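You operate a simulated robot arm through the tools that you are given. There is no shell and no other tool.

The job below is to be done with a simulated two-armed robot. You get a single attempt, and the scene is never put back.

Task
Snug wheel nuts M, D and B with the blue 2 Nm wrench.
Fine: the wheel on the bench; stop at each click; wrench back on its rest; leave the other nuts. Set down upright: what you pick out.

It is judged by the outcome, as a careful person would: the job done as asked, and still so three seconds after it is handed in. It fails if anything else is knocked over, pushed out of place, dropped, spilled or broken.

Robot
Two 7-joint arms with fingered hands on one trunk that stands fixed in place. Base frame: the origin is at the foot of the trunk, x ahead of it, y to its left, z up; the work surface is at about z = 0.7. Readings come in m, degrees, newtons and seconds.
The left shoulder is at [0.021, 0.269, 1.122], the right one opposite. Each reaches about 1.298 m from its shoulder. Payload 5 kg a hand.
The TCP of each hand is the grasp point between the finger pads, 0.042 m short of the fingertips. In the tool frame z runs along the fingers and y along their closing line. The gripper opens to 0.208 m; its body begins 0.119 m behind the TCP. The gripper is a hand of 4 fingers: y runs from the thumb to the fingers, the wrist lies at [0, 0, -0.317] in the tool frame, and closing takes about 1.5 s.
Orientation is that of the tool frame in the base frame, as a unit quaternion [x, y, z, w]. With the fingers straight down and closing along the base's y, the tool's x points along the base's -x, its y along +y and its z along -z.

Tools
- The arms move only by the tool jog_arm. It takes "left_commands", "right_commands" or both (then of equal length, played together; a hand with none holds still); each is a list of rows, each a list of 7 numbers: the shift along the tool's x, y, z in units of 50 mm (1.0 is 50 mm), then the turn, a rotation vector about the tool's x, y, z in units of 4 degrees (1.0 is 4 degrees), then the gripper command, from -1 (fully open) to 1 (shut), values between in proportion. In form: [[dx, dy, dz, rx, ry, rz, hand], ...]. A call has 1 to 20 rows; each row shifts and turns the commanded pose from where the row before left it, along the tool's axes as they then stand. A call with a number of a shift or a turn outside -1 to 1 is refused whole. Each row takes 0.2 s and may step no farther than 0.05 m and 8.6 degrees from the row before; otherwise, or with a gripper value out of range, the whole call is refused. A pose out of reach is approached as far as the arm can. The call stops where the force on the tool passes 40 N (or 10 N more than at its start, if that is more) or the arm is blocked; 0.2 s more then pass. The fingers move at their own pace (about 0.153 m/s each) and stop on an object; they squeeze with about 21 N. The grip force told is the motor's: it shows also when the fingers shut on nothing. Time passes only in rows, and 0.2 s behind the last, so rows that do not move let the fingers close. It gives the time, the measured TCP pose, the force on the tool (base axes), the opening and the grip force at its end, in the units of the frame above (readings bear some noise), with the torque about the TCP (base axes, N m) and any sound that the robot's microphone picked up.
- Cameras (640 x 400 px; columns grow to the right, rows downward): "scene" is now at [0.1536, 0.0093, 1.3795]; the picture's right is [0.07, -1.00, 0.00], its down [-0.64, -0.04, -0.76] and it looks along [0.76, 0.05, -0.65] (base axes); focal length 253 px, centre (320, 200). "left" rides on the left gripper at [-0.094, 0.002, -0.146] in its tool frame; the picture's right is [-0.01, -1.00, 0.00], its down [0.84, -0.01, -0.54] and it looks along [0.54, -0.01, 0.84] (tool axes); focal length 280 px, centre (320, 200). "right" rides on the right gripper at [0.093, 0.001, -0.146] in its tool frame; the picture's right is [-0.01, 1.00, 0.00], its down [-0.84, -0.01, -0.54] and it looks along [-0.54, -0.01, 0.84] (tool axes); focal length 280 px, centre (320, 200). There is no depth. A picture from a camera that has moved, and an enlarged one, comes with that camera's place and axes in the base frame and with its lens. The place of the scene camera against the robot may be out by one fixed shift of up to 0.012 m in any direction.
- snapshot(camera): a new picture of that camera. It takes no simulated time.
- raise_lower(by): moves the trunk up (or, below 0, down) by that many m; the arms and the scene camera ride with it, the base frame stays. It gives what a move gives, with no picture.
- preshape(shape, hand): the hand has 4 fingers and takes this shape, open, in about a second: jaw (thumb against the fingers, like two jaws); tri (thumb and two fingers); tip (a fingertip pinch); poke (one finger out to press); point (the index stretched); flat (the hand flat); cup (the hand cupped); fist (a fist). The gripper value then closes the fingers along that shape, each until it touches; the sizes above hold for jaw. It gives what a move gives, with no picture.
- head_to(pan, tilt): turns the head with the scene camera to pan (to the left, within 80 degrees either way) and tilt (down, from -29 to 69), counted from straight ahead of the robot (the tilt from the chest, where the trunk bows). It gives what a move gives.
- inspect(camera, box): a new picture of the part [left, top, right, bottom] of that camera's present view, enlarged. It takes no simulated time.
- finish_job(): hands the job in; it is judged then, once.

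Places have to be worked out from the pictures, the camera data and where the tool is seen. Open the grippers and draw the arms clear of the work before you hand the job in, unless the task says otherwise.

The tools are called after "Emit:" by a JSON object that holds its "fn" and its "kwargs". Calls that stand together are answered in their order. jog_arm: Moves the arms, as the interface text tells. Its arguments: {"type":"object","properties":{"left_commands":{"type":"array","items":{"type":"array","items":{"type":"number"}}},"right_commands":{"type":"array","items":{"type":"array","items":{"type":"number"}}}},"required":[]} The other tools are called the same way: raise_lower (by) moves the trunk up or down; preshape (shape, hand) gives the hand a shape; head_to (pan, tilt) turns the head that bears the scene camera; snapshot (camera) takes a picture; inspect (camera, box) takes an enlarged picture of a part of a camera's view; finish_job () hands the job in.

At the start:

```text
time_s: 0.0
left_ee_pos: [0.6887, 0.37, 1.1745]
left_tool_rot: [-0.079, 0.997, 0.0, 0.0]
left_ft_force: [0.1, 0.4, 0.8]
left_wrist_torque: [-0.03, 0.04, -0.01]
left_grip_width: 0.208
left_gripper_force: 0.0
left_shape: jaw
right_ee_pos: [0.648, -0.1863, 1.1146]
right_tool_rot: [-0.078, 0.997, 0.0, 0.0]
right_ft_force: [-0.2, 0.0, -0.4]
right_wrist_torque: [0.0, 0.0, 0.02]
right_grip_width: 0.2078
right_gripper_force: 0.2
right_shape: jaw
trunk travel left (down, up): [-0.5, 0.121]
head pan, tilt (commanded): [3.9, 40.2]
```

scene: 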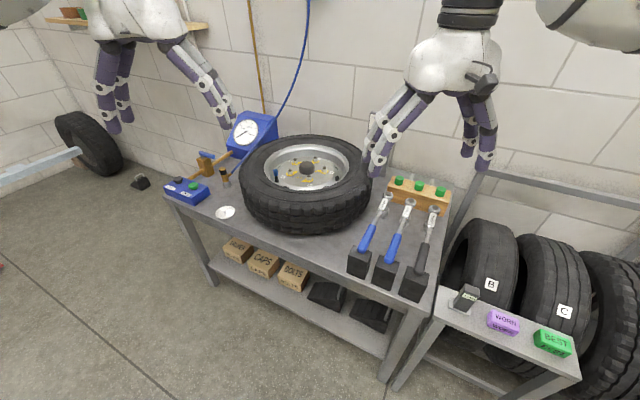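
right: 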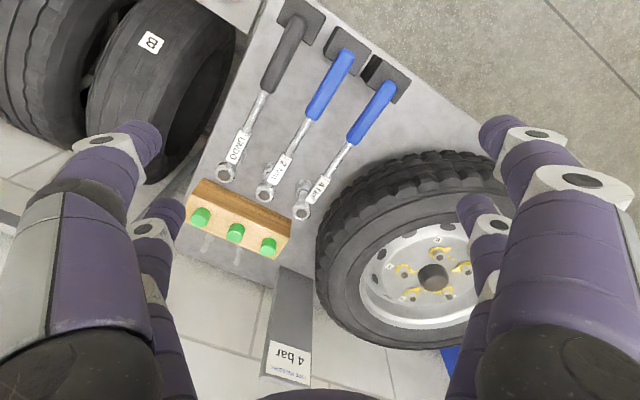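
left: 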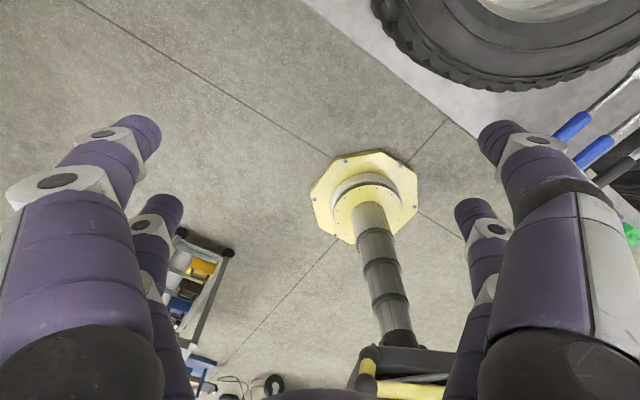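

I start by looking closer at the wheel and the wrenches, to read the labels.

Emit:
{"fn": "inspect", "kwargs": {"camera": "scene", "box": [240, 130, 380, 220]}}

Emit:
{"fn": "inspect", "kwargs": {"camera": "scene", "box": [330, 160, 470, 310]}}

Emit:
{"fn": "inspect", "kwargs": {"camera": "right", "box": [200, 0, 420, 230]}}

Emit:
{"fn": "inspect", "kwargs": {"camera": "right", "box": [350, 210, 490, 340]}}

```text
4.44 times, centred on (310, 175) of scene
camera zoom: at [0.1536, 0.0093, 1.3795], right [0.07, -1.0, 0.0], down [-0.64, -0.04, -0.76], along [0.76, 0.05, -0.65], focal length 1124 px, centre (364, 311)
```

zoom: 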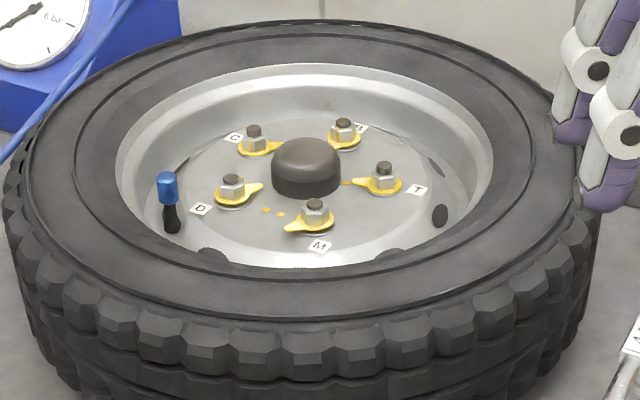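

```text
2.67 times, centred on (400, 235) of scene
camera zoom: at [0.1536, 0.0093, 1.3795], right [0.07, -1.0, 0.0], down [-0.64, -0.04, -0.76], along [0.76, 0.05, -0.65], focal length 674 px, centre (107, 107)
```

zoom: 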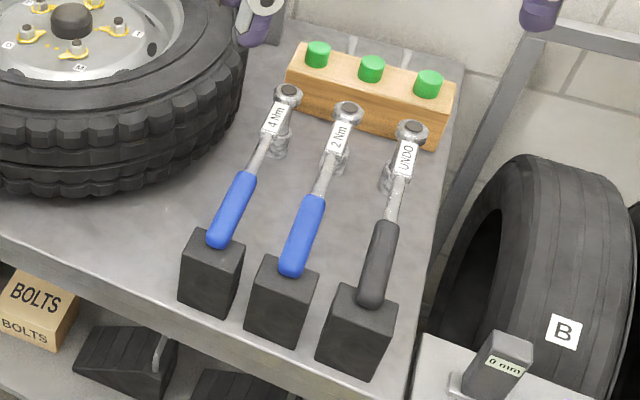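

```text
1.74 times, centred on (310, 115) of right
camera zoom: at [0.5566, -0.2008, 1.2599], right [-0.14, 0.99, 0.0], down [0.83, 0.12, 0.54], along [0.53, 0.08, -0.84], focal length 488 px, centre (337, 348)
```

zoom: 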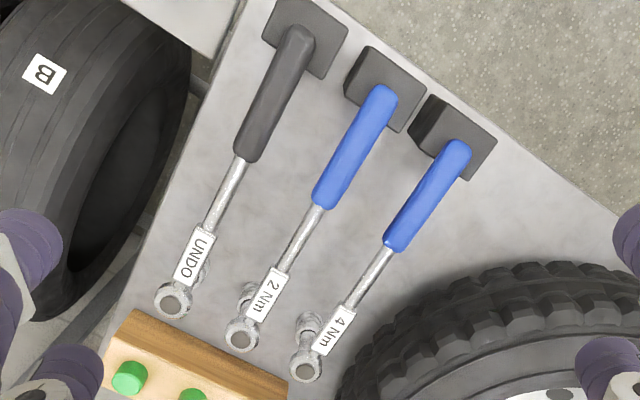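

```text
3.08 times, centred on (420, 275) of right
camera zoom: at [0.5566, -0.2008, 1.2599], right [-0.14, 0.99, 0.0], down [0.83, 0.12, 0.54], along [0.53, 0.08, -0.84], focal length 863 px, centre (12, -31)
```

zoom: 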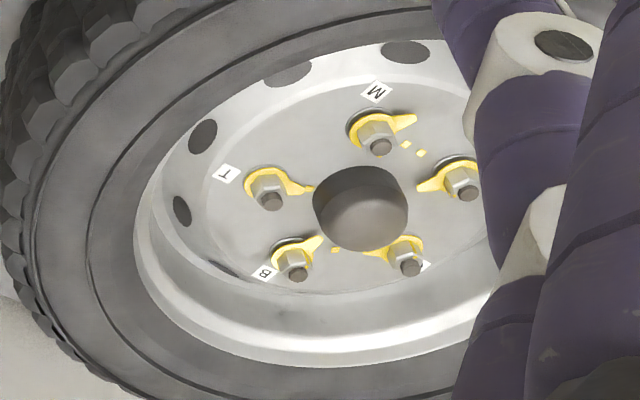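

The hub centre triangulates to about (1.00, 0.12, 0.82) and the 2 Nm wrench lies from (0.60, -0.16) to (0.85, -0.26) at z about 0.80. I look closer at the details of nuts, indicators and the wrench rest.

Emit:
{"fn": "inspect", "kwargs": {"camera": "scene", "box": [280, 145, 345, 190]}}

Emit:
{"fn": "inspect", "kwargs": {"camera": "scene", "box": [370, 180, 450, 235]}}

Emit:
{"fn": "inspect", "kwargs": {"camera": "scene", "box": [340, 225, 440, 305]}}

Emit:
{"fn": "inspect", "kwargs": {"camera": "right", "box": [240, 130, 340, 220]}}

Emit:
{"fn": "inspect", "kwargs": {"camera": "scene", "box": [160, 110, 290, 225]}}

```text
8.89 times, centred on (312, 168) of scene
camera zoom: at [0.1536, 0.0093, 1.3795], right [0.07, -1.0, 0.0], down [-0.64, -0.04, -0.76], along [0.76, 0.05, -0.65], focal length 2248 px, centre (387, 489)
```

zoom: 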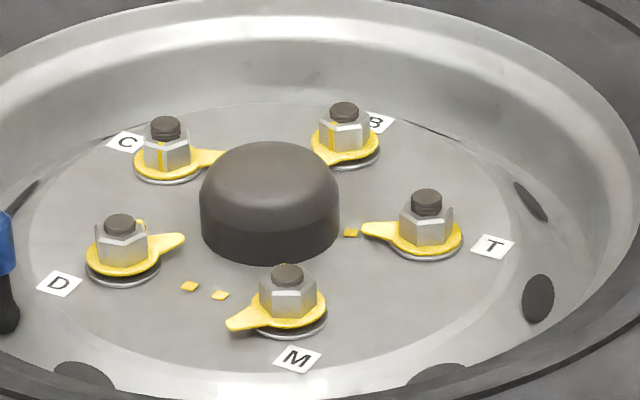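

```text
7.27 times, centred on (410, 208) of scene
camera zoom: at [0.1536, 0.0093, 1.3795], right [0.07, -1.0, 0.0], down [-0.64, -0.04, -0.76], along [0.76, 0.05, -0.65], focal length 1839 px, centre (-334, 146)
```

zoom: 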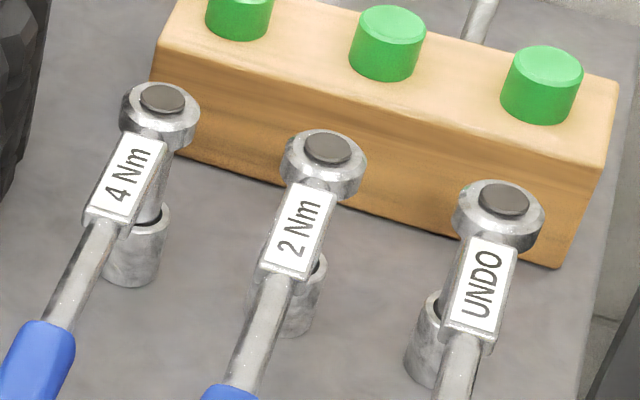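

```text
5.00 times, centred on (390, 265) of scene
camera zoom: at [0.1536, 0.0093, 1.3795], right [0.07, -1.0, 0.0], down [-0.64, -0.04, -0.76], along [0.76, 0.05, -0.65], focal length 1264 px, centre (-30, -125)
```

zoom: 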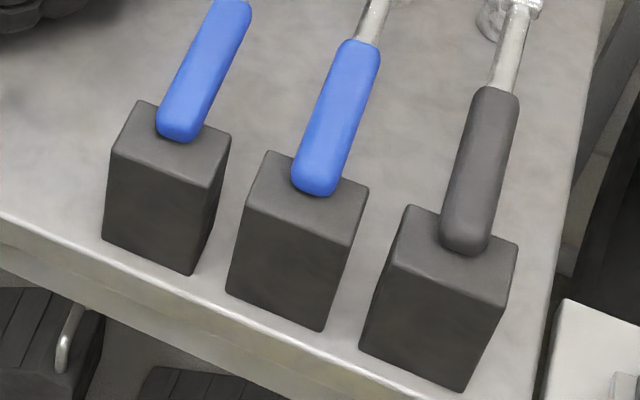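

```text
4.44 times, centred on (290, 175) of right
camera zoom: at [0.5566, -0.2008, 1.2599], right [-0.14, 0.99, 0.0], down [0.83, 0.12, 0.54], along [0.53, 0.08, -0.84], focal length 1246 px, centre (453, 311)
```

zoom: 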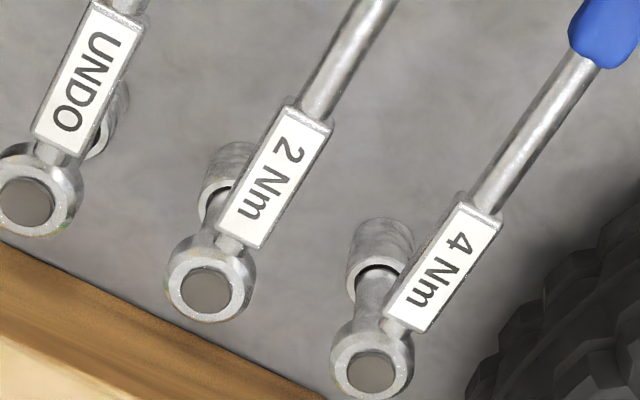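

```text
3.48 times, centred on (225, 168) of scene
camera zoom: at [0.1536, 0.0093, 1.3795], right [0.07, -1.0, 0.0], down [-0.64, -0.04, -0.76], along [0.76, 0.05, -0.65], focal length 880 px, centre (650, 313)
```

zoom: 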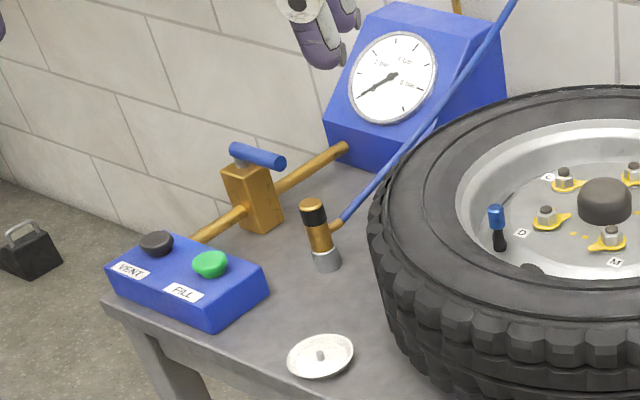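

The 2 Nm wrench stands on its socket with its handle end on a black block; handle axis runs about (0.92, -0.39) in xy, neighbours 0.08 m off. I turn the right hand about 32° in line with it, narrow the opening and come lower for a better look.

Emit:
{"fn": "jog_arm", "kwargs": {"right_commands": [[0, 0, 0.4, 0, 0, 1, 0.5], [0, 0, 0.4, 0, 0, 1, 0.5], [0, 0, 0.4, 0, 0, 1, 0.5], [0, 0, 0.4, 0, 0, 1, 0.5], [0, 0, 0.4, 0, 0, 1, 0.5], [0, 0, 0.4, 0, 0, 1, 0.5], [0, 0, 0.4, 0, 0, 1, 0.5], [0, 0, 0, 0, 0, 1, 0.5], [0, 0, 0, 0, 0, 0, 0.5]]}}

Emit:
{"fn": "snapshot", "kwargs": {"camera": "right"}}

Emit:
{"fn": "snapshot", "kwargs": {"camera": "scene"}}

```text
time_s: 2.0
left_ee_pos: [0.6888, 0.3678, 1.1734]
left_tool_rot: [-0.08, 0.997, 0.0, -0.002]
left_ft_force: [0.1, -0.3, -0.9]
left_wrist_torque: [0.08, 0.15, 0.01]
left_grip_width: 0.2077
left_gripper_force: 0.1
left_shape: jaw
right_ee_pos: [0.6477, -0.1881, 0.9729]
right_tool_rot: [0.201, 0.98, 0.0, -0.001]
right_ft_force: [0.4, 0.1, -1.0]
right_wrist_torque: [0.01, 0.05, -0.02]
right_grip_width: 0.0525
right_gripper_force: 0.0
right_shape: jaw
trunk travel left (down, up): [-0.5, 0.121]
head pan, tilt (commanded): [3.9, 40.2]
```

```text
taken
camera right: at [0.5632, -0.1502, 1.1187], right [0.41, 0.91, 0.0], down [0.77, -0.34, 0.54], along [0.49, -0.22, -0.84], focal length 280 px, centre (320, 200)
```

right: 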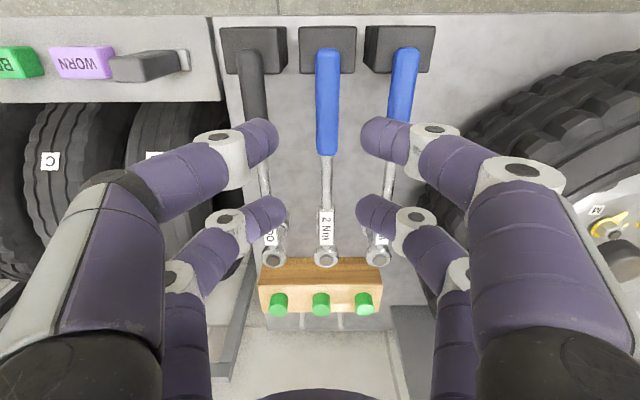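

```text
taken
camera scene: at [0.1544, 0.009, 1.3792], right [0.07, -1.0, 0.0], down [-0.65, -0.04, -0.76], along [0.76, 0.05, -0.65], focal length 253 px, centre (320, 200)
```

scene: 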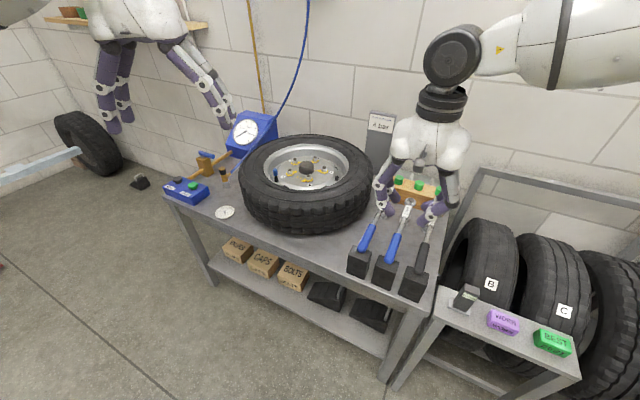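

The hand is lined up with the wrench (about 6 mm off sideways). I zoom in to see the finger shape against the neighbouring wrenches.

Emit:
{"fn": "inspect", "kwargs": {"camera": "scene", "box": [345, 110, 485, 300]}}

Emit:
{"fn": "inspect", "kwargs": {"camera": "right", "box": [210, 20, 440, 280]}}

```text
2.11 times, centred on (415, 205) of scene
camera zoom: at [0.1544, 0.009, 1.3792], right [0.07, -1.0, 0.0], down [-0.65, -0.04, -0.76], along [0.76, 0.05, -0.65], focal length 532 px, centre (120, 190)
```

zoom: 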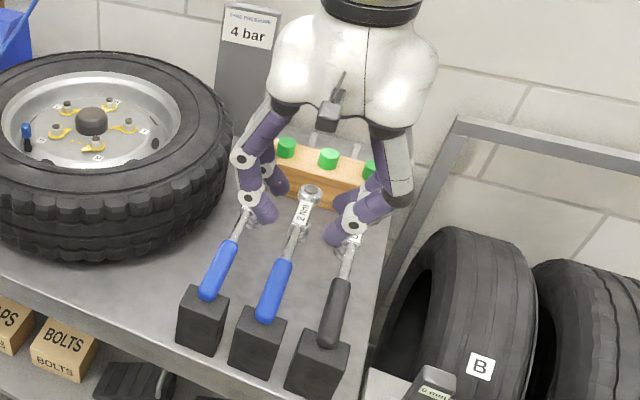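

```text
1.54 times, centred on (325, 150) of right
camera zoom: at [0.5632, -0.1502, 1.1187], right [0.41, 0.91, 0.0], down [0.77, -0.34, 0.54], along [0.49, -0.22, -0.84], focal length 431 px, centre (312, 277)
```

zoom: 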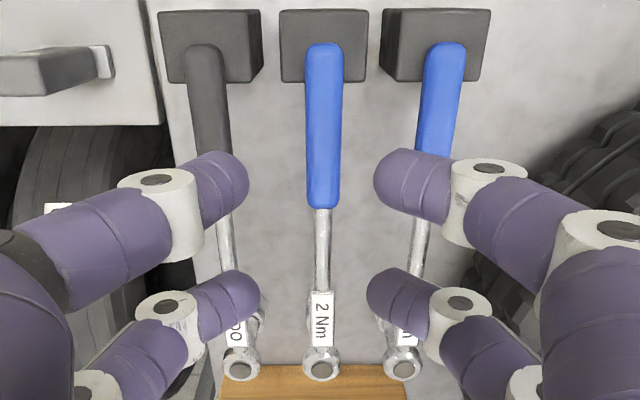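

The fingers lean inward at the tips, so I should grip with the fingertips and keep knuckles above the neighbouring handles. I centre the hand and come down partway to z about 0.89, then look again.

Emit:
{"fn": "jog_arm", "kwargs": {"right_commands": [[-0.1, 0.06, 0.3, 0, 0, 0, 0.5], [-0.1, 0.06, 0.4, 0, 0, 0, 0.5], [0, 0, 0.4, 0, 0, 0, 0.5], [0, 0, 0.4, 0, 0, 0, 0.5], [0, 0, 0.1, 0, 0, 0, 0.5], [0, 0, 0, 0, 0, 0, 0.5]]}}

Emit:
{"fn": "inspect", "kwargs": {"camera": "right", "box": [210, 20, 440, 280]}}

Emit:
{"fn": "inspect", "kwargs": {"camera": "scene", "box": [345, 140, 465, 300]}}

```text
time_s: 3.4
left_ee_pos: [0.6886, 0.3699, 1.1754]
left_tool_rot: [-0.08, 0.997, 0.0, -0.001]
left_ft_force: [0.4, -0.1, 0.1]
left_wrist_torque: [-0.02, 0.0, 0.04]
left_grip_width: 0.2077
left_gripper_force: 0.0
left_shape: jaw
right_ee_pos: [0.661, -0.1866, 0.8935]
right_tool_rot: [0.199, 0.98, 0.0, 0.0]
right_ft_force: [-0.3, 0.4, -0.4]
right_wrist_torque: [-0.03, -0.01, 0.01]
right_grip_width: 0.0522
right_gripper_force: 0.0
right_shape: jaw
trunk travel left (down, up): [-0.5, 0.121]
head pan, tilt (commanded): [3.9, 40.2]
```

```text
1.54 times, centred on (325, 150) of right
camera zoom: at [0.5756, -0.1482, 1.0397], right [0.4, 0.92, 0.0], down [0.77, -0.34, 0.54], along [0.49, -0.22, -0.84], focal length 431 px, centre (312, 277)
```

zoom: 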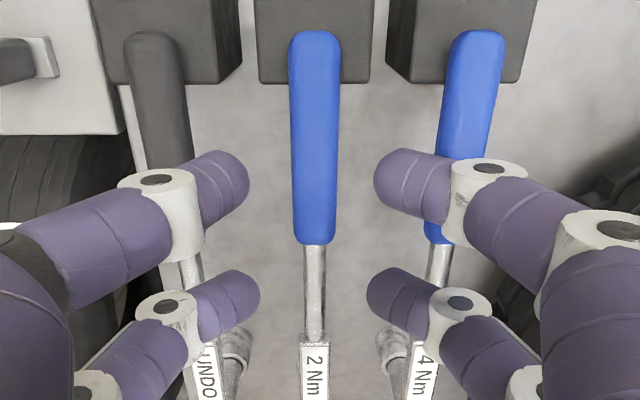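

```text
2.50 times, centred on (405, 220) of scene
camera zoom: at [0.1535, 0.0094, 1.3796], right [0.07, -1.0, 0.0], down [-0.64, -0.04, -0.76], along [0.76, 0.05, -0.65], focal length 632 px, centre (108, 150)
```

zoom: 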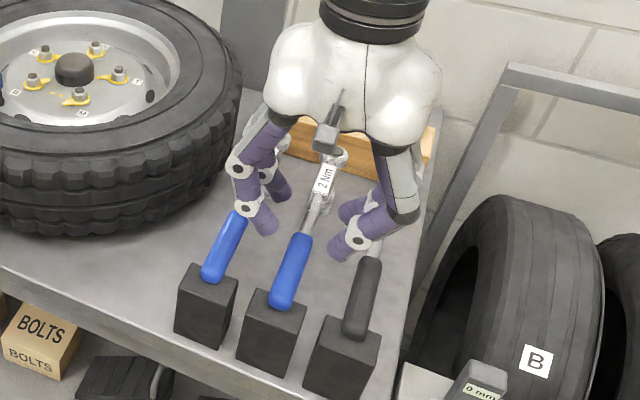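

Scaling between the two views puts the handle top at about z 0.813 and its centre near 0.80, the hand well centred on it. I lower to z about 0.82 with the opening kept at 5 cm, then check.

Emit:
{"fn": "jog_arm", "kwargs": {"right_commands": [[0.04, 0, 0.35, 0, 0, 0, 0.5], [0.04, 0, 0.35, 0, 0, 0, 0.5], [0, 0, 0.35, 0, 0, 0, 0.5], [0, 0, 0.25, 0, 0, 0, 0.5], [0, 0, 0.17, 0, 0, 0, 0.5], [0, 0, 0, 0, 0, 0, 0.5]]}}

Emit:
{"fn": "inspect", "kwargs": {"camera": "right", "box": [210, 20, 440, 280]}}

Emit:
{"fn": "inspect", "kwargs": {"camera": "scene", "box": [345, 140, 465, 300]}}

```text
time_s: 4.6
left_ee_pos: [0.6879, 0.3692, 1.1755]
left_tool_rot: [-0.08, 0.997, 0.0, -0.001]
left_ft_force: [1.1, -1.2, -1.3]
left_wrist_torque: [0.09, 0.15, -0.02]
left_grip_width: 0.2079
left_gripper_force: 0.1
left_shape: jaw
right_ee_pos: [0.6588, -0.1824, 0.829]
right_tool_rot: [0.198, 0.98, 0.002, 0.004]
right_ft_force: [-11.8, 2.4, 26.6]
right_wrist_torque: [-0.82, 0.09, -0.12]
right_grip_width: 0.0523
right_gripper_force: 0.0
right_shape: jaw
trunk travel left (down, up): [-0.5, 0.121]
head pan, tilt (commanded): [3.9, 40.2]
stopped in row 5 (right hand): the force on the tool passed its limit at 50 N (the readings are from after the stop); the commanded pose is now the measured one
```

```text
1.54 times, centred on (325, 150) of right
camera zoom: at [0.5723, -0.1451, 0.9744], right [0.4, 0.92, 0.01], down [0.77, -0.34, 0.54], along [0.5, -0.21, -0.84], focal length 431 px, centre (312, 277)
```

zoom: 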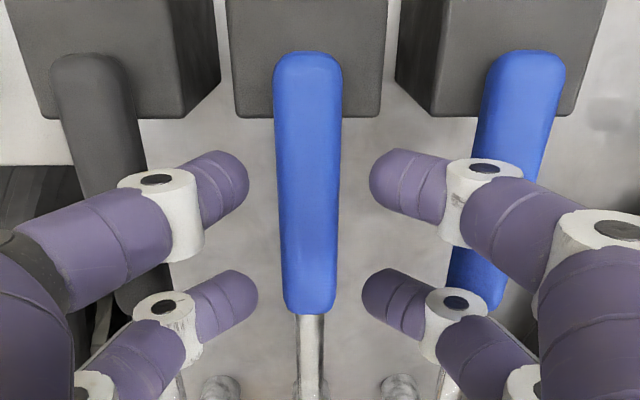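

```text
2.50 times, centred on (405, 220) of scene
camera zoom: at [0.1527, 0.0094, 1.3799], right [0.07, -1.0, 0.0], down [-0.64, -0.04, -0.76], along [0.76, 0.05, -0.65], focal length 632 px, centre (108, 150)
```

zoom: 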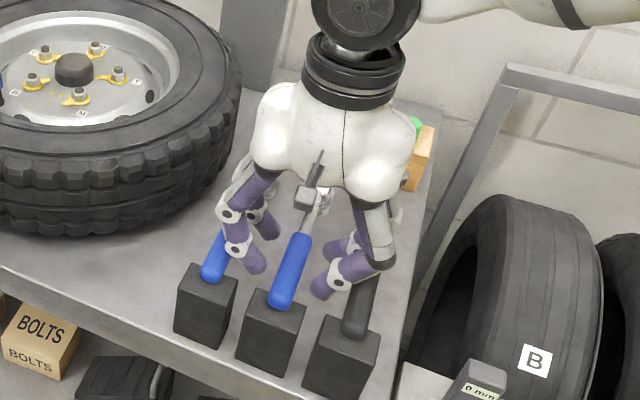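

Contact stopped me at z 0.829 with an upward push somewhere on the right side of the hand. I look closely at where the fingers touch before doing anything else.

Emit:
{"fn": "inspect", "kwargs": {"camera": "scene", "box": [375, 190, 435, 265]}}

Emit:
{"fn": "snapshot", "kwargs": {"camera": "right"}}

Emit:
{"fn": "inspect", "kwargs": {"camera": "right", "box": [210, 100, 330, 240]}}

Emit:
{"fn": "inspect", "kwargs": {"camera": "right", "box": [310, 100, 430, 240]}}

```text
5.33 times, centred on (405, 228) of scene
camera zoom: at [0.1527, 0.0094, 1.3799], right [0.07, -1.0, 0.0], down [-0.64, -0.04, -0.76], along [0.76, 0.05, -0.65], focal length 1349 px, centre (-133, 53)
```

zoom: 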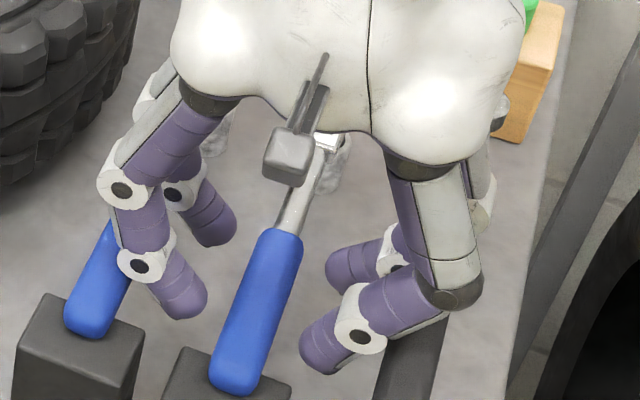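

```text
taken
camera right: at [0.5723, -0.1451, 0.9744], right [0.4, 0.92, 0.01], down [0.77, -0.34, 0.54], along [0.5, -0.21, -0.84], focal length 280 px, centre (320, 200)
```

right: 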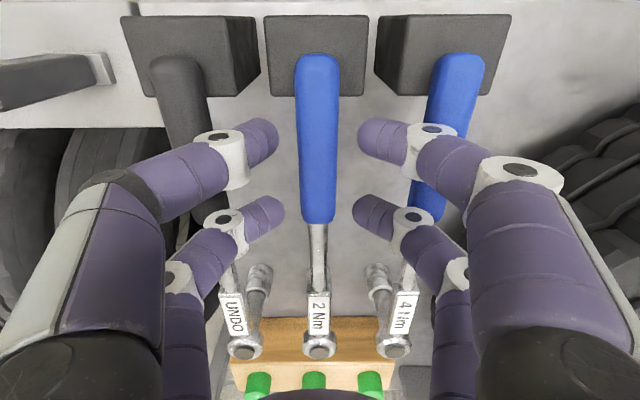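

```text
2.86 times, centred on (270, 170) of right
camera zoom: at [0.5723, -0.1451, 0.9744], right [0.4, 0.92, 0.01], down [0.77, -0.34, 0.54], along [0.5, -0.21, -0.84], focal length 801 px, centre (463, 286)
```

zoom: 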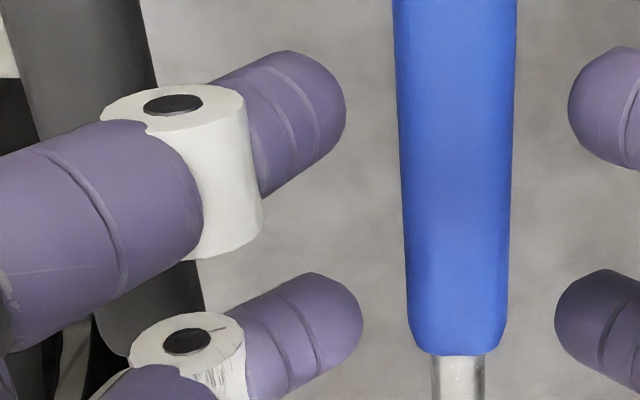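

```text
2.86 times, centred on (370, 170) of right
camera zoom: at [0.5723, -0.1451, 0.9744], right [0.4, 0.92, 0.01], down [0.77, -0.34, 0.54], along [0.5, -0.21, -0.84], focal length 801 px, centre (177, 286)
```

zoom: 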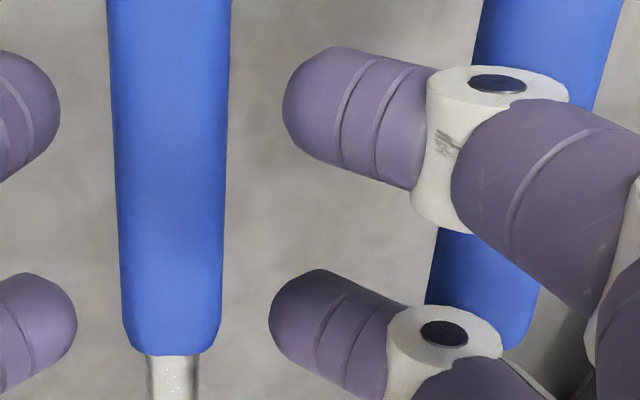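

The low thumb link is resting on the grey wrench's handle (and a knuckle grazes the 4 Nm one), so I back up about 9 mm to take a fingertip grip. Then I check that the contact force is gone.

Emit:
{"fn": "jog_arm", "kwargs": {"right_commands": [[0, 0, -0.1, 0, 0, 0, 0.5], [0, 0, -0.08, 0, 0, 0, 0.5], [0, 0, 0, 0, 0, 0, 0.5], [0, 0, 0, 0, 0, 0, 0.5]]}}

Emit:
{"fn": "inspect", "kwargs": {"camera": "right", "box": [210, 20, 440, 280]}}

```text
time_s: 5.6
left_ee_pos: [0.6878, 0.3692, 1.1754]
left_tool_rot: [-0.08, 0.997, -0.001, 0.0]
left_ft_force: [-0.2, -0.2, -0.1]
left_wrist_torque: [-0.01, 0.01, -0.01]
left_grip_width: 0.2076
left_gripper_force: 0.0
left_shape: jaw
right_ee_pos: [0.6588, -0.1818, 0.8365]
right_tool_rot: [0.198, 0.98, 0.002, 0.001]
right_ft_force: [0.7, -0.5, 0.4]
right_wrist_torque: [0.0, 0.01, 0.0]
right_grip_width: 0.0519
right_gripper_force: 0.1
right_shape: jaw
trunk travel left (down, up): [-0.5, 0.121]
head pan, tilt (commanded): [3.9, 40.2]
```

```text
1.54 times, centred on (325, 150) of right
camera zoom: at [0.5729, -0.1464, 0.9813], right [0.4, 0.92, 0.01], down [0.77, -0.34, 0.54], along [0.5, -0.21, -0.84], focal length 431 px, centre (312, 277)
```

zoom: 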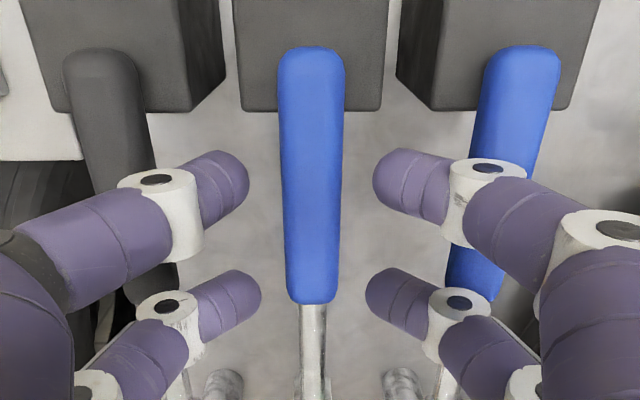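

The contact is gone at z 0.8365 and the handle sits midway between the fingertips. I close the fingers on it and watch force and width.

Emit:
{"fn": "jog_arm", "kwargs": {"right_commands": [[0, 0, 0, 0, 0, 0, 0.6], [0, 0, 0, 0, 0, 0, 0.7], [0, 0, 0, 0, 0, 0, 0.8], [0, 0, 0, 0, 0, 0, 1], [0, 0, 0, 0, 0, 0, 1], [0, 0, 0, 0, 0, 0, 1]]}}

Emit:
{"fn": "inspect", "kwargs": {"camera": "right", "box": [210, 20, 440, 280]}}

Emit:
{"fn": "inspect", "kwargs": {"camera": "scene", "box": [375, 190, 435, 265]}}

```text
time_s: 7.0
left_ee_pos: [0.689, 0.3686, 1.175]
left_tool_rot: [-0.079, 0.997, 0.0, 0.001]
left_ft_force: [0.1, 0.2, -0.1]
left_wrist_torque: [-0.01, -0.05, -0.01]
left_grip_width: 0.2075
left_gripper_force: 0.1
left_shape: jaw
right_ee_pos: [0.6589, -0.1845, 0.8358]
right_tool_rot: [0.199, 0.98, 0.002, 0.002]
right_ft_force: [0.3, -1.1, -0.3]
right_wrist_torque: [0.0, 0.05, 0.0]
right_grip_width: 0.0201
right_gripper_force: 21.0
right_shape: jaw
trunk travel left (down, up): [-0.5, 0.121]
head pan, tilt (commanded): [3.9, 40.2]
```

```text
1.54 times, centred on (325, 150) of right
camera zoom: at [0.5729, -0.1465, 0.981], right [0.4, 0.92, 0.01], down [0.77, -0.34, 0.54], along [0.5, -0.21, -0.84], focal length 431 px, centre (312, 277)
```

zoom: 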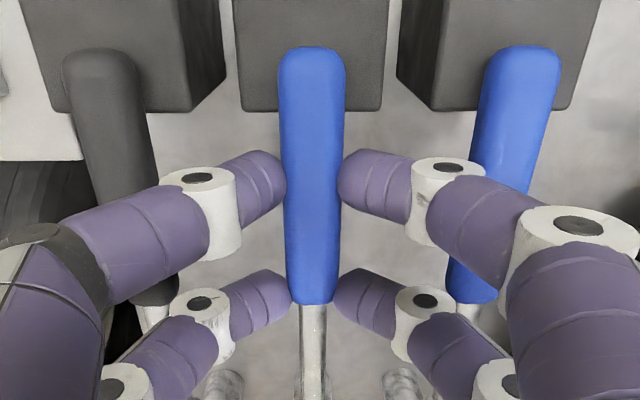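

```text
5.33 times, centred on (405, 228) of scene
camera zoom: at [0.1537, 0.0092, 1.3795], right [0.07, -1.0, 0.0], down [-0.64, -0.04, -0.76], along [0.76, 0.05, -0.65], focal length 1349 px, centre (-133, 53)
```

zoom: 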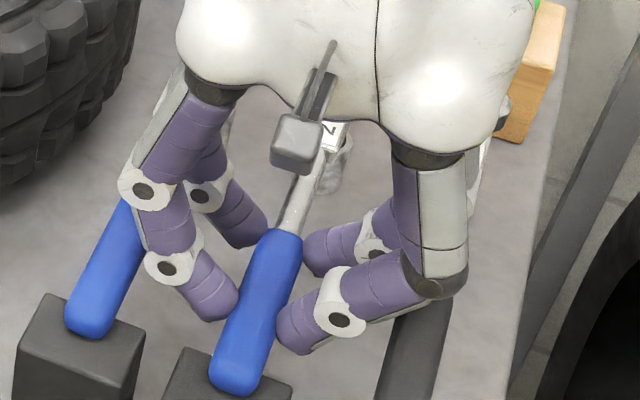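

The grip reads 21 N at 20 mm width. I lift about 25 mm slowly and look whether the wrench stays level.

Emit:
{"fn": "jog_arm", "kwargs": {"right_commands": [[0, 0, -0.1, 0, 0, 0, 1], [0, 0, -0.1, 0, 0, 0, 1], [0, 0, -0.1, 0, 0, 0, 1], [0, 0, -0.1, 0, 0, 0, 1], [0, 0, -0.1, 0, 0, 0, 1], [0, 0, 0, 0, 0, 0, 1]]}}

Emit:
{"fn": "snapshot", "kwargs": {"camera": "right"}}

Emit:
{"fn": "inspect", "kwargs": {"camera": "scene", "box": [345, 140, 465, 300]}}

```text
time_s: 8.4
left_ee_pos: [0.6888, 0.37, 1.1733]
left_tool_rot: [-0.079, 0.997, 0.0, 0.0]
left_ft_force: [1.5, -0.3, -0.3]
left_wrist_torque: [-0.04, -0.02, 0.01]
left_grip_width: 0.2076
left_gripper_force: 0.2
left_shape: jaw
right_ee_pos: [0.6585, -0.1832, 0.8603]
right_tool_rot: [0.198, 0.98, 0.002, 0.002]
right_ft_force: [0.2, 0.1, -5.8]
right_wrist_torque: [0.23, 0.54, 0.03]
right_grip_width: 0.0203
right_gripper_force: 21.1
right_shape: jaw
trunk travel left (down, up): [-0.5, 0.121]
head pan, tilt (commanded): [3.9, 40.2]
```

```text
taken
camera right: at [0.5726, -0.1474, 1.0058], right [0.4, 0.92, 0.01], down [0.77, -0.34, 0.54], along [0.5, -0.21, -0.84], focal length 280 px, centre (320, 200)
```

right: 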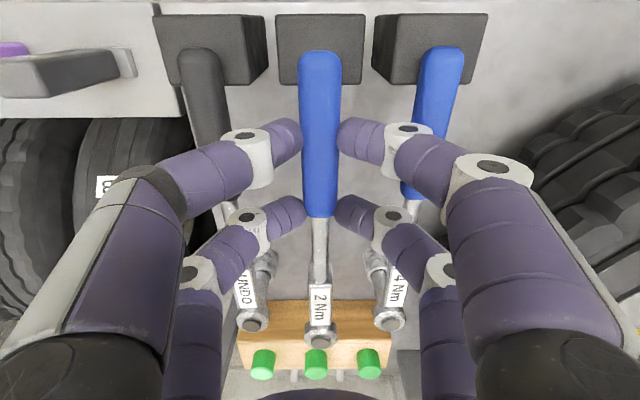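

```text
2.50 times, centred on (405, 220) of scene
camera zoom: at [0.1539, 0.0092, 1.3795], right [0.07, -1.0, 0.0], down [-0.64, -0.04, -0.76], along [0.76, 0.05, -0.65], focal length 632 px, centre (108, 150)
```

zoom: 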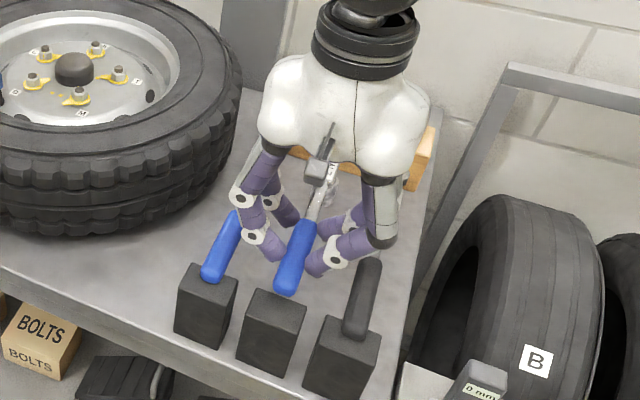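

The wrench came up level (about 0.6 kg, centre of mass 10 cm ahead of the grip). I lift it clear to z about 1.02 and look at how the head and socket sit in the hand frame.

Emit:
{"fn": "jog_arm", "kwargs": {"right_commands": [[0, 0, -0.2, 0, 0, 0, 1], [0, 0, -0.3, 0, 0, 0, 1], [0, 0, -0.3, 0, 0, 0, 1], [0, 0, -0.3, 0, 0, 0, 1], [0, 0, -0.3, 0, 0, 0, 1], [0, 0, -0.3, 0, 0, 0, 1], [0, 0, -0.3, 0, 0, 0, 1], [0, 0, -0.3, 0, 0, 0, 1], [0, 0, -0.3, 0, 0, 0, 1], [0, 0, -0.3, 0, 0, 0, 1], [0, 0, -0.2, 0, 0, 0, 1], [0, 0, -0.1, 0, 0, 0, 1], [0, 0, 0, 0, 0, 0, 1]]}}

Emit:
{"fn": "inspect", "kwargs": {"camera": "right", "box": [250, 180, 390, 360]}}

Emit:
{"fn": "snapshot", "kwargs": {"camera": "right"}}

Emit:
{"fn": "inspect", "kwargs": {"camera": "scene", "box": [345, 80, 465, 300]}}

```text
time_s: 11.2
left_ee_pos: [0.6883, 0.3704, 1.174]
left_tool_rot: [-0.078, 0.997, -0.001, 0.001]
left_ft_force: [-0.1, 0.7, 0.3]
left_wrist_torque: [-0.03, 0.03, 0.01]
left_grip_width: 0.2078
left_gripper_force: 0.0
left_shape: jaw
right_ee_pos: [0.6587, -0.1838, 1.0206]
right_tool_rot: [0.199, 0.98, 0.002, 0.003]
right_ft_force: [-0.2, 0.2, -6.8]
right_wrist_torque: [0.22, 0.56, 0.0]
right_grip_width: 0.0205
right_gripper_force: 20.9
right_shape: jaw
trunk travel left (down, up): [-0.5, 0.121]
head pan, tilt (commanded): [3.9, 40.2]
```

```text
2.22 times, centred on (320, 270) of right
camera zoom: at [0.5722, -0.1464, 1.1657], right [0.4, 0.92, 0.01], down [0.77, -0.34, 0.54], along [0.5, -0.21, -0.84], focal length 623 px, centre (320, 44)
```

zoom: 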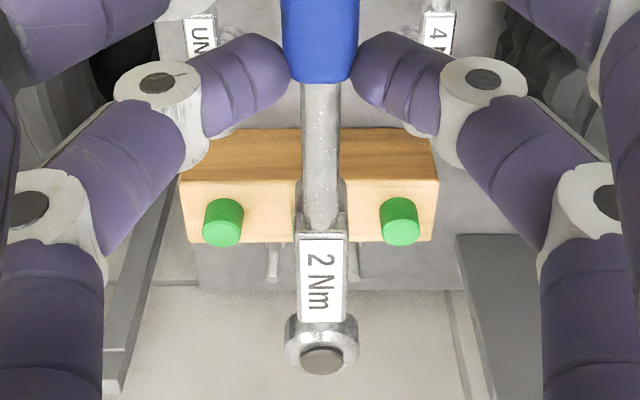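

```text
taken
camera right: at [0.5722, -0.1464, 1.1657], right [0.4, 0.92, 0.01], down [0.77, -0.34, 0.54], along [0.5, -0.21, -0.84], focal length 280 px, centre (320, 200)
```

right: 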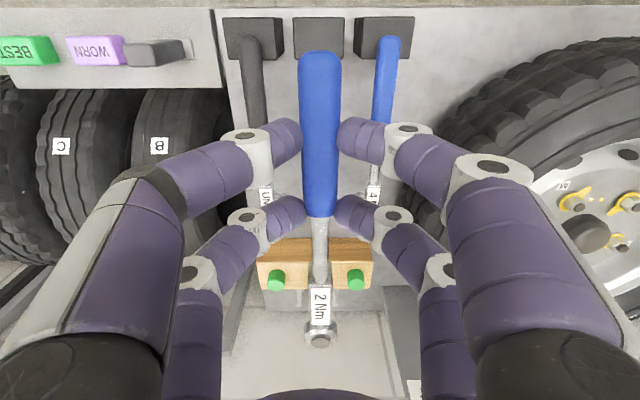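

```text
1.82 times, centred on (405, 190) of scene
camera zoom: at [0.1539, 0.0093, 1.3795], right [0.07, -1.0, 0.0], down [-0.64, -0.04, -0.76], along [0.76, 0.05, -0.65], focal length 460 px, centre (166, 218)
```

zoom: 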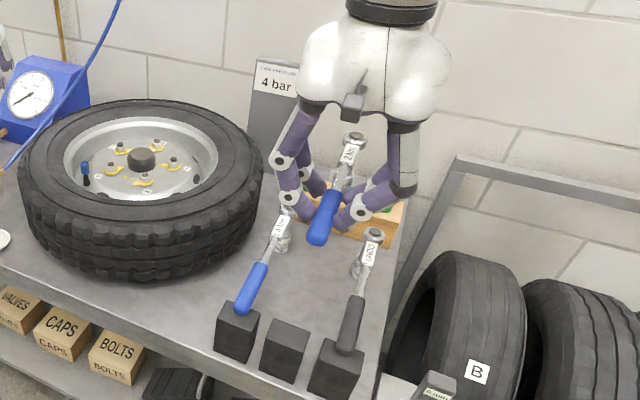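

The wrench is firm and level, but its socket hides behind the shaft in the right camera. I bring the left hand round to the left of the wheel so its camera gives a side view of nuts and socket.

Emit:
{"fn": "jog_arm", "kwargs": {"left_commands": [[-0.5, 0.2, 0.3, 0, 0, 0, -1], [-0.5, 0.2, 0.3, 0, 0, 0, -1], [-0.5, 0.2, 0.3, 0, 0, 0, -1], [-0.5, 0.2, 0.3, 0, 0, 0, -1], [-0.5, 0.2, 0.3, 0, 0, 0, -1], [-0.5, 0.2, 0.3, 0, 0, 0, -1], [0, 0, 0, 0, 0, -1, -1], [0, 0, 0, 0, 0, -1, -1], [0, 0, 0, 0, 0, -1, -1], [0, 0, 0, 0, 0, -1, -1], [0, 0, 0, 0, 0, -1, -1], [0, 0, 0, 0, 0, -1, -1], [0, 0, 0, 0, 0, -1, -1], [0, 0, 0, 0, 0, -1, -1], [0, 0, 0, 0, 0, -1, -1], [0, 0, 0, 0, 0, -1, -1], [0, 0, 0, 0, 0, -1, -1], [0, 0, 0, 0, 0, -1, -1]]}}

Emit:
{"fn": "snapshot", "kwargs": {"camera": "left"}}

Emit:
{"fn": "snapshot", "kwargs": {"camera": "scene"}}

```text
time_s: 15.0
left_ee_pos: [0.8269, 0.4509, 1.0842]
left_tool_rot: [-0.479, 0.878, 0.0, 0.0]
left_ft_force: [0.3, 0.8, 1.5]
left_wrist_torque: [0.04, 0.03, 0.03]
left_grip_width: 0.2079
left_gripper_force: 0.1
left_shape: jaw
right_ee_pos: [0.6593, -0.1836, 1.0193]
right_tool_rot: [0.199, 0.98, 0.003, 0.002]
right_ft_force: [-0.4, -0.2, -7.1]
right_wrist_torque: [0.21, 0.53, 0.03]
right_grip_width: 0.0204
right_gripper_force: 21.2
right_shape: jaw
trunk travel left (down, up): [-0.5, 0.121]
head pan, tilt (commanded): [3.9, 40.2]
```

```text
taken
camera left: at [0.8758, 0.5302, 1.2308], right [0.85, -0.53, 0.0], down [-0.45, -0.71, 0.54], along [-0.29, -0.46, -0.84], focal length 280 px, centre (320, 200)
```

left: 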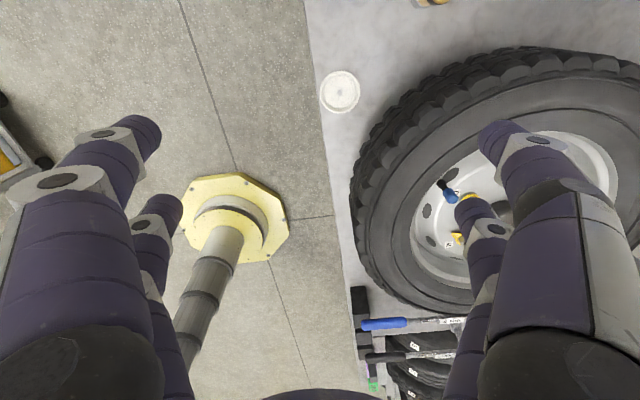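

```text
taken
camera scene: at [0.1538, 0.0092, 1.3795], right [0.07, -1.0, 0.0], down [-0.64, -0.04, -0.76], along [0.76, 0.05, -0.65], focal length 253 px, centre (320, 200)
```

scene: 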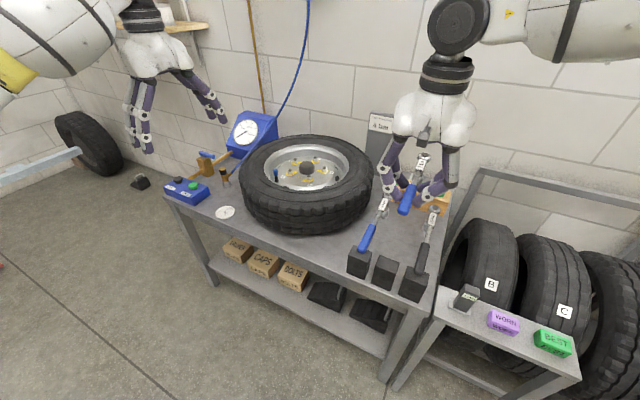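

The left camera already sees the wheel partly; I turn the left hand about 52° more so the wheel comes into the middle of its view.

Emit:
{"fn": "jog_arm", "kwargs": {"left_commands": [[0, 0, 0, 0, 0, -1, -1], [0, 0, 0, 0, 0, -1, -1], [0, 0, 0, 0, 0, -1, -1], [0, 0, 0, 0, 0, -1, -1], [0, 0, 0, 0, 0, -1, -1], [0, 0, 0, 0, 0, -1, -1], [0, 0, 0, 0, 0, -1, -1], [0, 0, 0, 0, 0, -1, -1], [0, 0, 0, 0, 0, -1, -1], [0, 0, 0, 0, 0, -1, -1], [0, 0, 0, 0, 0, -1, -1], [0, 0, 0, 0, 0, -1, -1], [0, 0, 0, 0, 0, -1, -1], [0, 0, 0, 0, 0, 0, -1]]}}

Emit:
{"fn": "snapshot", "kwargs": {"camera": "left"}}

```text
time_s: 18.0
left_ee_pos: [0.8272, 0.4529, 1.0834]
left_tool_rot: [0.815, -0.58, -0.001, 0.001]
left_ft_force: [-1.0, -0.6, 0.4]
left_wrist_torque: [0.0, -0.01, 0.03]
left_grip_width: 0.2077
left_gripper_force: 0.1
left_shape: jaw
right_ee_pos: [0.6582, -0.1829, 1.0205]
right_tool_rot: [0.199, 0.98, 0.002, 0.001]
right_ft_force: [0.4, -0.7, -5.8]
right_wrist_torque: [0.2, 0.55, -0.01]
right_grip_width: 0.02
right_gripper_force: 21.1
right_shape: jaw
trunk travel left (down, up): [-0.5, 0.121]
head pan, tilt (commanded): [3.9, 40.2]
```

```text
taken
camera left: at [0.7943, 0.5399, 1.2305], right [0.94, 0.34, 0.0], down [0.29, -0.79, 0.54], along [0.18, -0.51, -0.84], focal length 280 px, centre (320, 200)
```

left: 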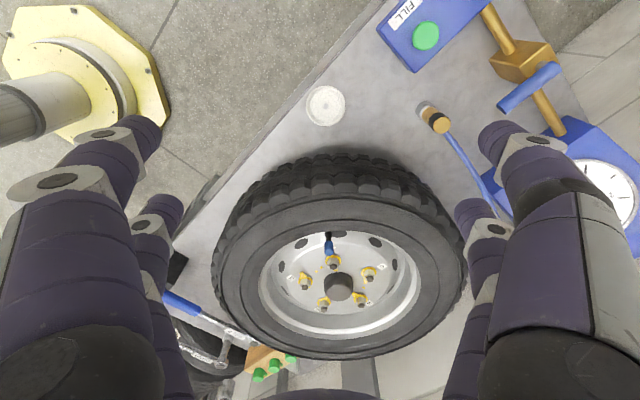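

The left camera now sees all five nuts. I zoom in for precise nut positions and indicator states.

Emit:
{"fn": "inspect", "kwargs": {"camera": "left", "box": [280, 230, 400, 315]}}

Emit:
{"fn": "inspect", "kwargs": {"camera": "scene", "box": [280, 145, 345, 190]}}

```text
4.71 times, centred on (340, 272) of left
camera zoom: at [0.7943, 0.5399, 1.2305], right [0.94, 0.34, 0.0], down [0.29, -0.79, 0.54], along [0.18, -0.51, -0.84], focal length 1320 px, centre (226, -141)
```

zoom: 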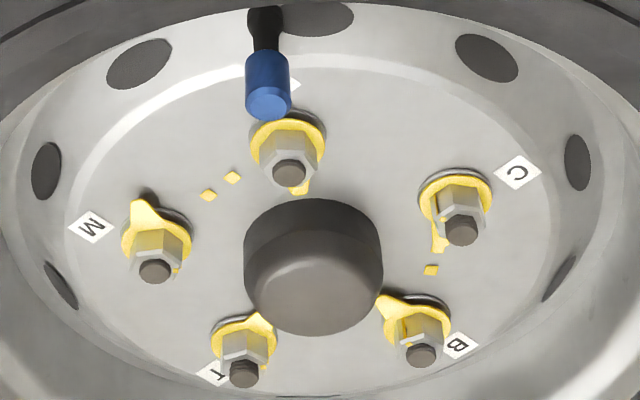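

```text
8.89 times, centred on (312, 168) of scene
camera zoom: at [0.1539, 0.0092, 1.3795], right [0.07, -1.0, 0.0], down [-0.64, -0.04, -0.76], along [0.76, 0.05, -0.65], focal length 2248 px, centre (387, 489)
```

zoom: 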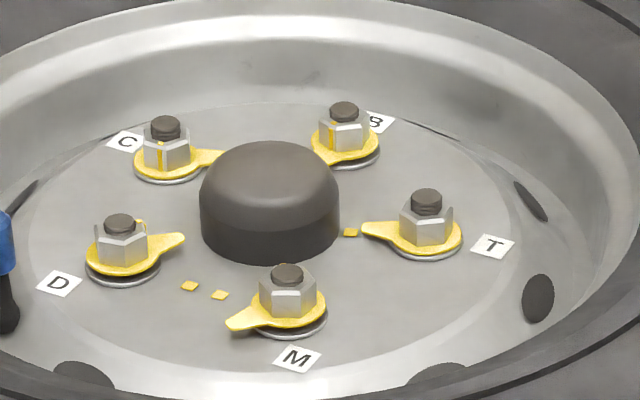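

With the two hand cameras, M is at about (0.924, 0.097), D (0.956, 0.173), B (1.056, 0.083), stud tops at z 0.844. I carry the wrench up, turn it so its handle points to about 205°, and bring its head over M at a safe height.

Emit:
{"fn": "jog_arm", "kwargs": {"right_commands": [[0, 0, -0.06, 0, 0, -1, 1], [0, 0, -0.06, 0, 0, -1, 1], [0, 0, -0.06, 0, 0, -1, 1], [0, 0, -0.06, 0, 0, -1, 1], [0, 0, -0.06, 0, 0, -1, 1], [0, 0, -0.06, 0, 0, -1, 1], [0, 0, -0.06, 0, 0, -1, 1], [0, 0, -0.06, 0, 0, -1, 1], [0, 0, -0.06, 0, 0, -1, 1], [0, 0, -0.06, 0, 0, -1, 1], [0, 0, 0, 0, 0, -1, 1], [0, 0, 0, 0, 0, -1, 1], [-0.38, 0.35, 0, 0, 0, 0, 1], [-0.38, 0.35, 0, 0, 0, 0, 1], [-0.38, 0.35, 0, 0, 0, 0, 1], [-0.38, 0.35, 0, 0, 0, 0, 1], [-0.38, 0.35, 0, 0, 0, 0, 1], [-0.38, 0.35, 0, 0, 0, 0, 1], [-0.38, 0.35, 0, 0, 0, 0, 1], [-0.38, 0.35, 0, 0, 0, 0, 1]]}}

Emit:
{"fn": "snapshot", "kwargs": {"camera": "left"}}

Emit:
{"fn": "snapshot", "kwargs": {"camera": "scene"}}

Emit:
{"fn": "snapshot", "kwargs": {"camera": "right"}}

```text
time_s: 22.2
left_ee_pos: [0.8265, 0.4543, 1.0834]
left_tool_rot: [0.815, -0.579, 0.0, 0.0]
left_ft_force: [-0.1, 1.3, -0.4]
left_wrist_torque: [-0.11, 0.0, -0.01]
left_grip_width: 0.2079
left_gripper_force: 0.0
left_shape: jaw
right_ee_pos: [0.7357, 0.0093, 1.0499]
right_tool_rot: [-0.217, 0.976, 0.001, 0.003]
right_ft_force: [0.3, 0.8, -6.5]
right_wrist_torque: [-0.23, 0.5, -0.02]
right_grip_width: 0.0198
right_gripper_force: 20.9
right_shape: jaw
trunk travel left (down, up): [-0.5, 0.121]
head pan, tilt (commanded): [3.9, 40.2]
```

```text
taken
camera left: at [0.7942, 0.5413, 1.23], right [0.94, 0.34, 0.0], down [0.29, -0.79, 0.54], along [0.18, -0.51, -0.84], focal length 280 px, centre (320, 200)
```

left: 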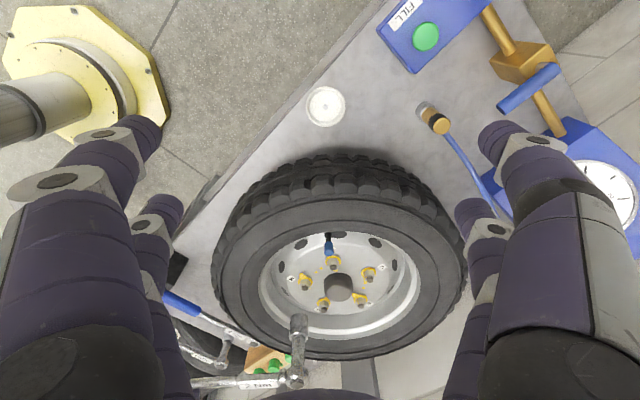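

```text
taken
camera scene: at [0.1538, 0.0099, 1.3794], right [0.07, -1.0, 0.0], down [-0.64, -0.04, -0.76], along [0.76, 0.05, -0.65], focal length 253 px, centre (320, 200)
```

scene: 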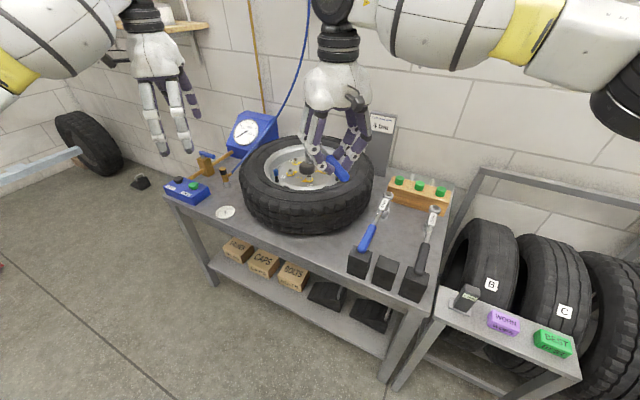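

```text
taken
camera right: at [0.651, -0.0295, 1.1956], right [-0.41, 0.91, 0.0], down [0.77, 0.34, 0.54], along [0.5, 0.22, -0.84], focal length 280 px, centre (320, 200)
```

right: 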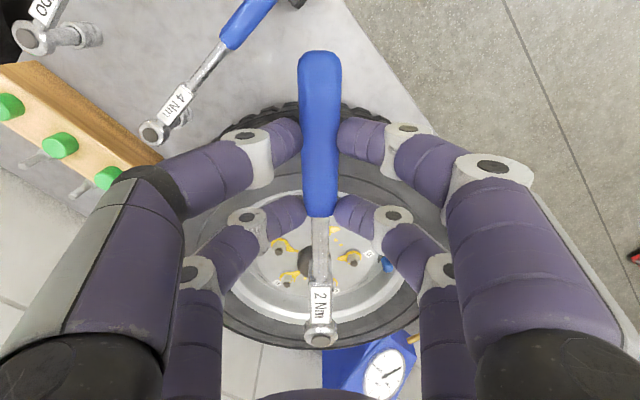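

The left camera sees the socket clearly. I zoom in to measure its axis relative to nut M.

Emit:
{"fn": "inspect", "kwargs": {"camera": "left", "box": [220, 250, 400, 400]}}

Emit:
{"fn": "inspect", "kwargs": {"camera": "scene", "box": [270, 90, 390, 200]}}

Emit:
{"fn": "inspect", "kwargs": {"camera": "right", "box": [240, 210, 400, 350]}}

```text
2.67 times, centred on (310, 325) of left
camera zoom: at [0.7942, 0.5413, 1.23], right [0.94, 0.34, 0.0], down [0.29, -0.79, 0.54], along [0.18, -0.51, -0.84], focal length 748 px, centre (347, -133)
```

zoom: 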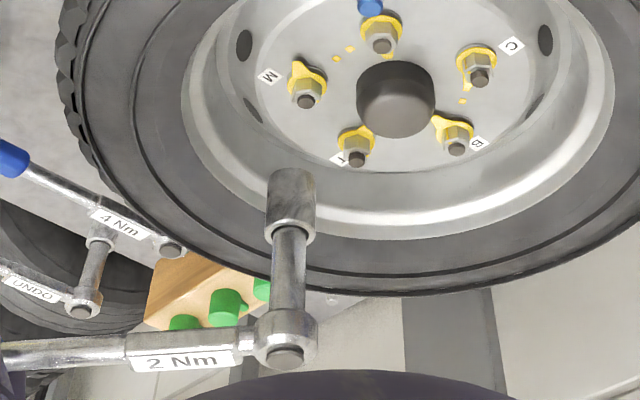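

```text
3.64 times, centred on (330, 145) of scene
camera zoom: at [0.1538, 0.0099, 1.3794], right [0.07, -1.0, 0.0], down [-0.64, -0.04, -0.76], along [0.76, 0.05, -0.65], focal length 920 px, centre (284, 400)
```

zoom: 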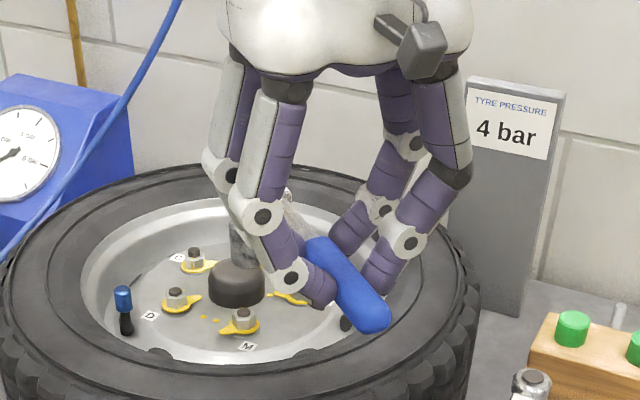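

```text
2.86 times, centred on (320, 280) of right
camera zoom: at [0.651, -0.0295, 1.1956], right [-0.41, 0.91, 0.0], down [0.77, 0.34, 0.54], along [0.5, 0.22, -0.84], focal length 801 px, centre (320, -29)
```

zoom: 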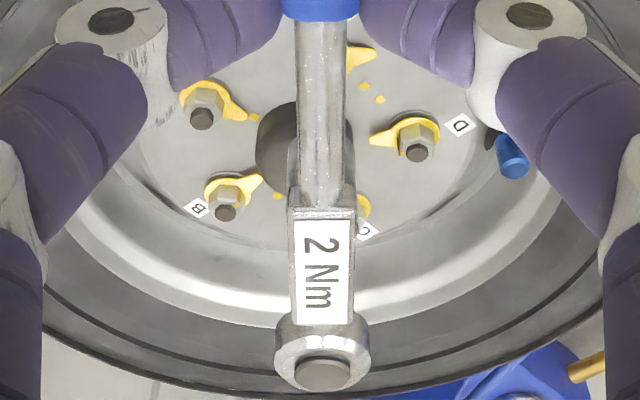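

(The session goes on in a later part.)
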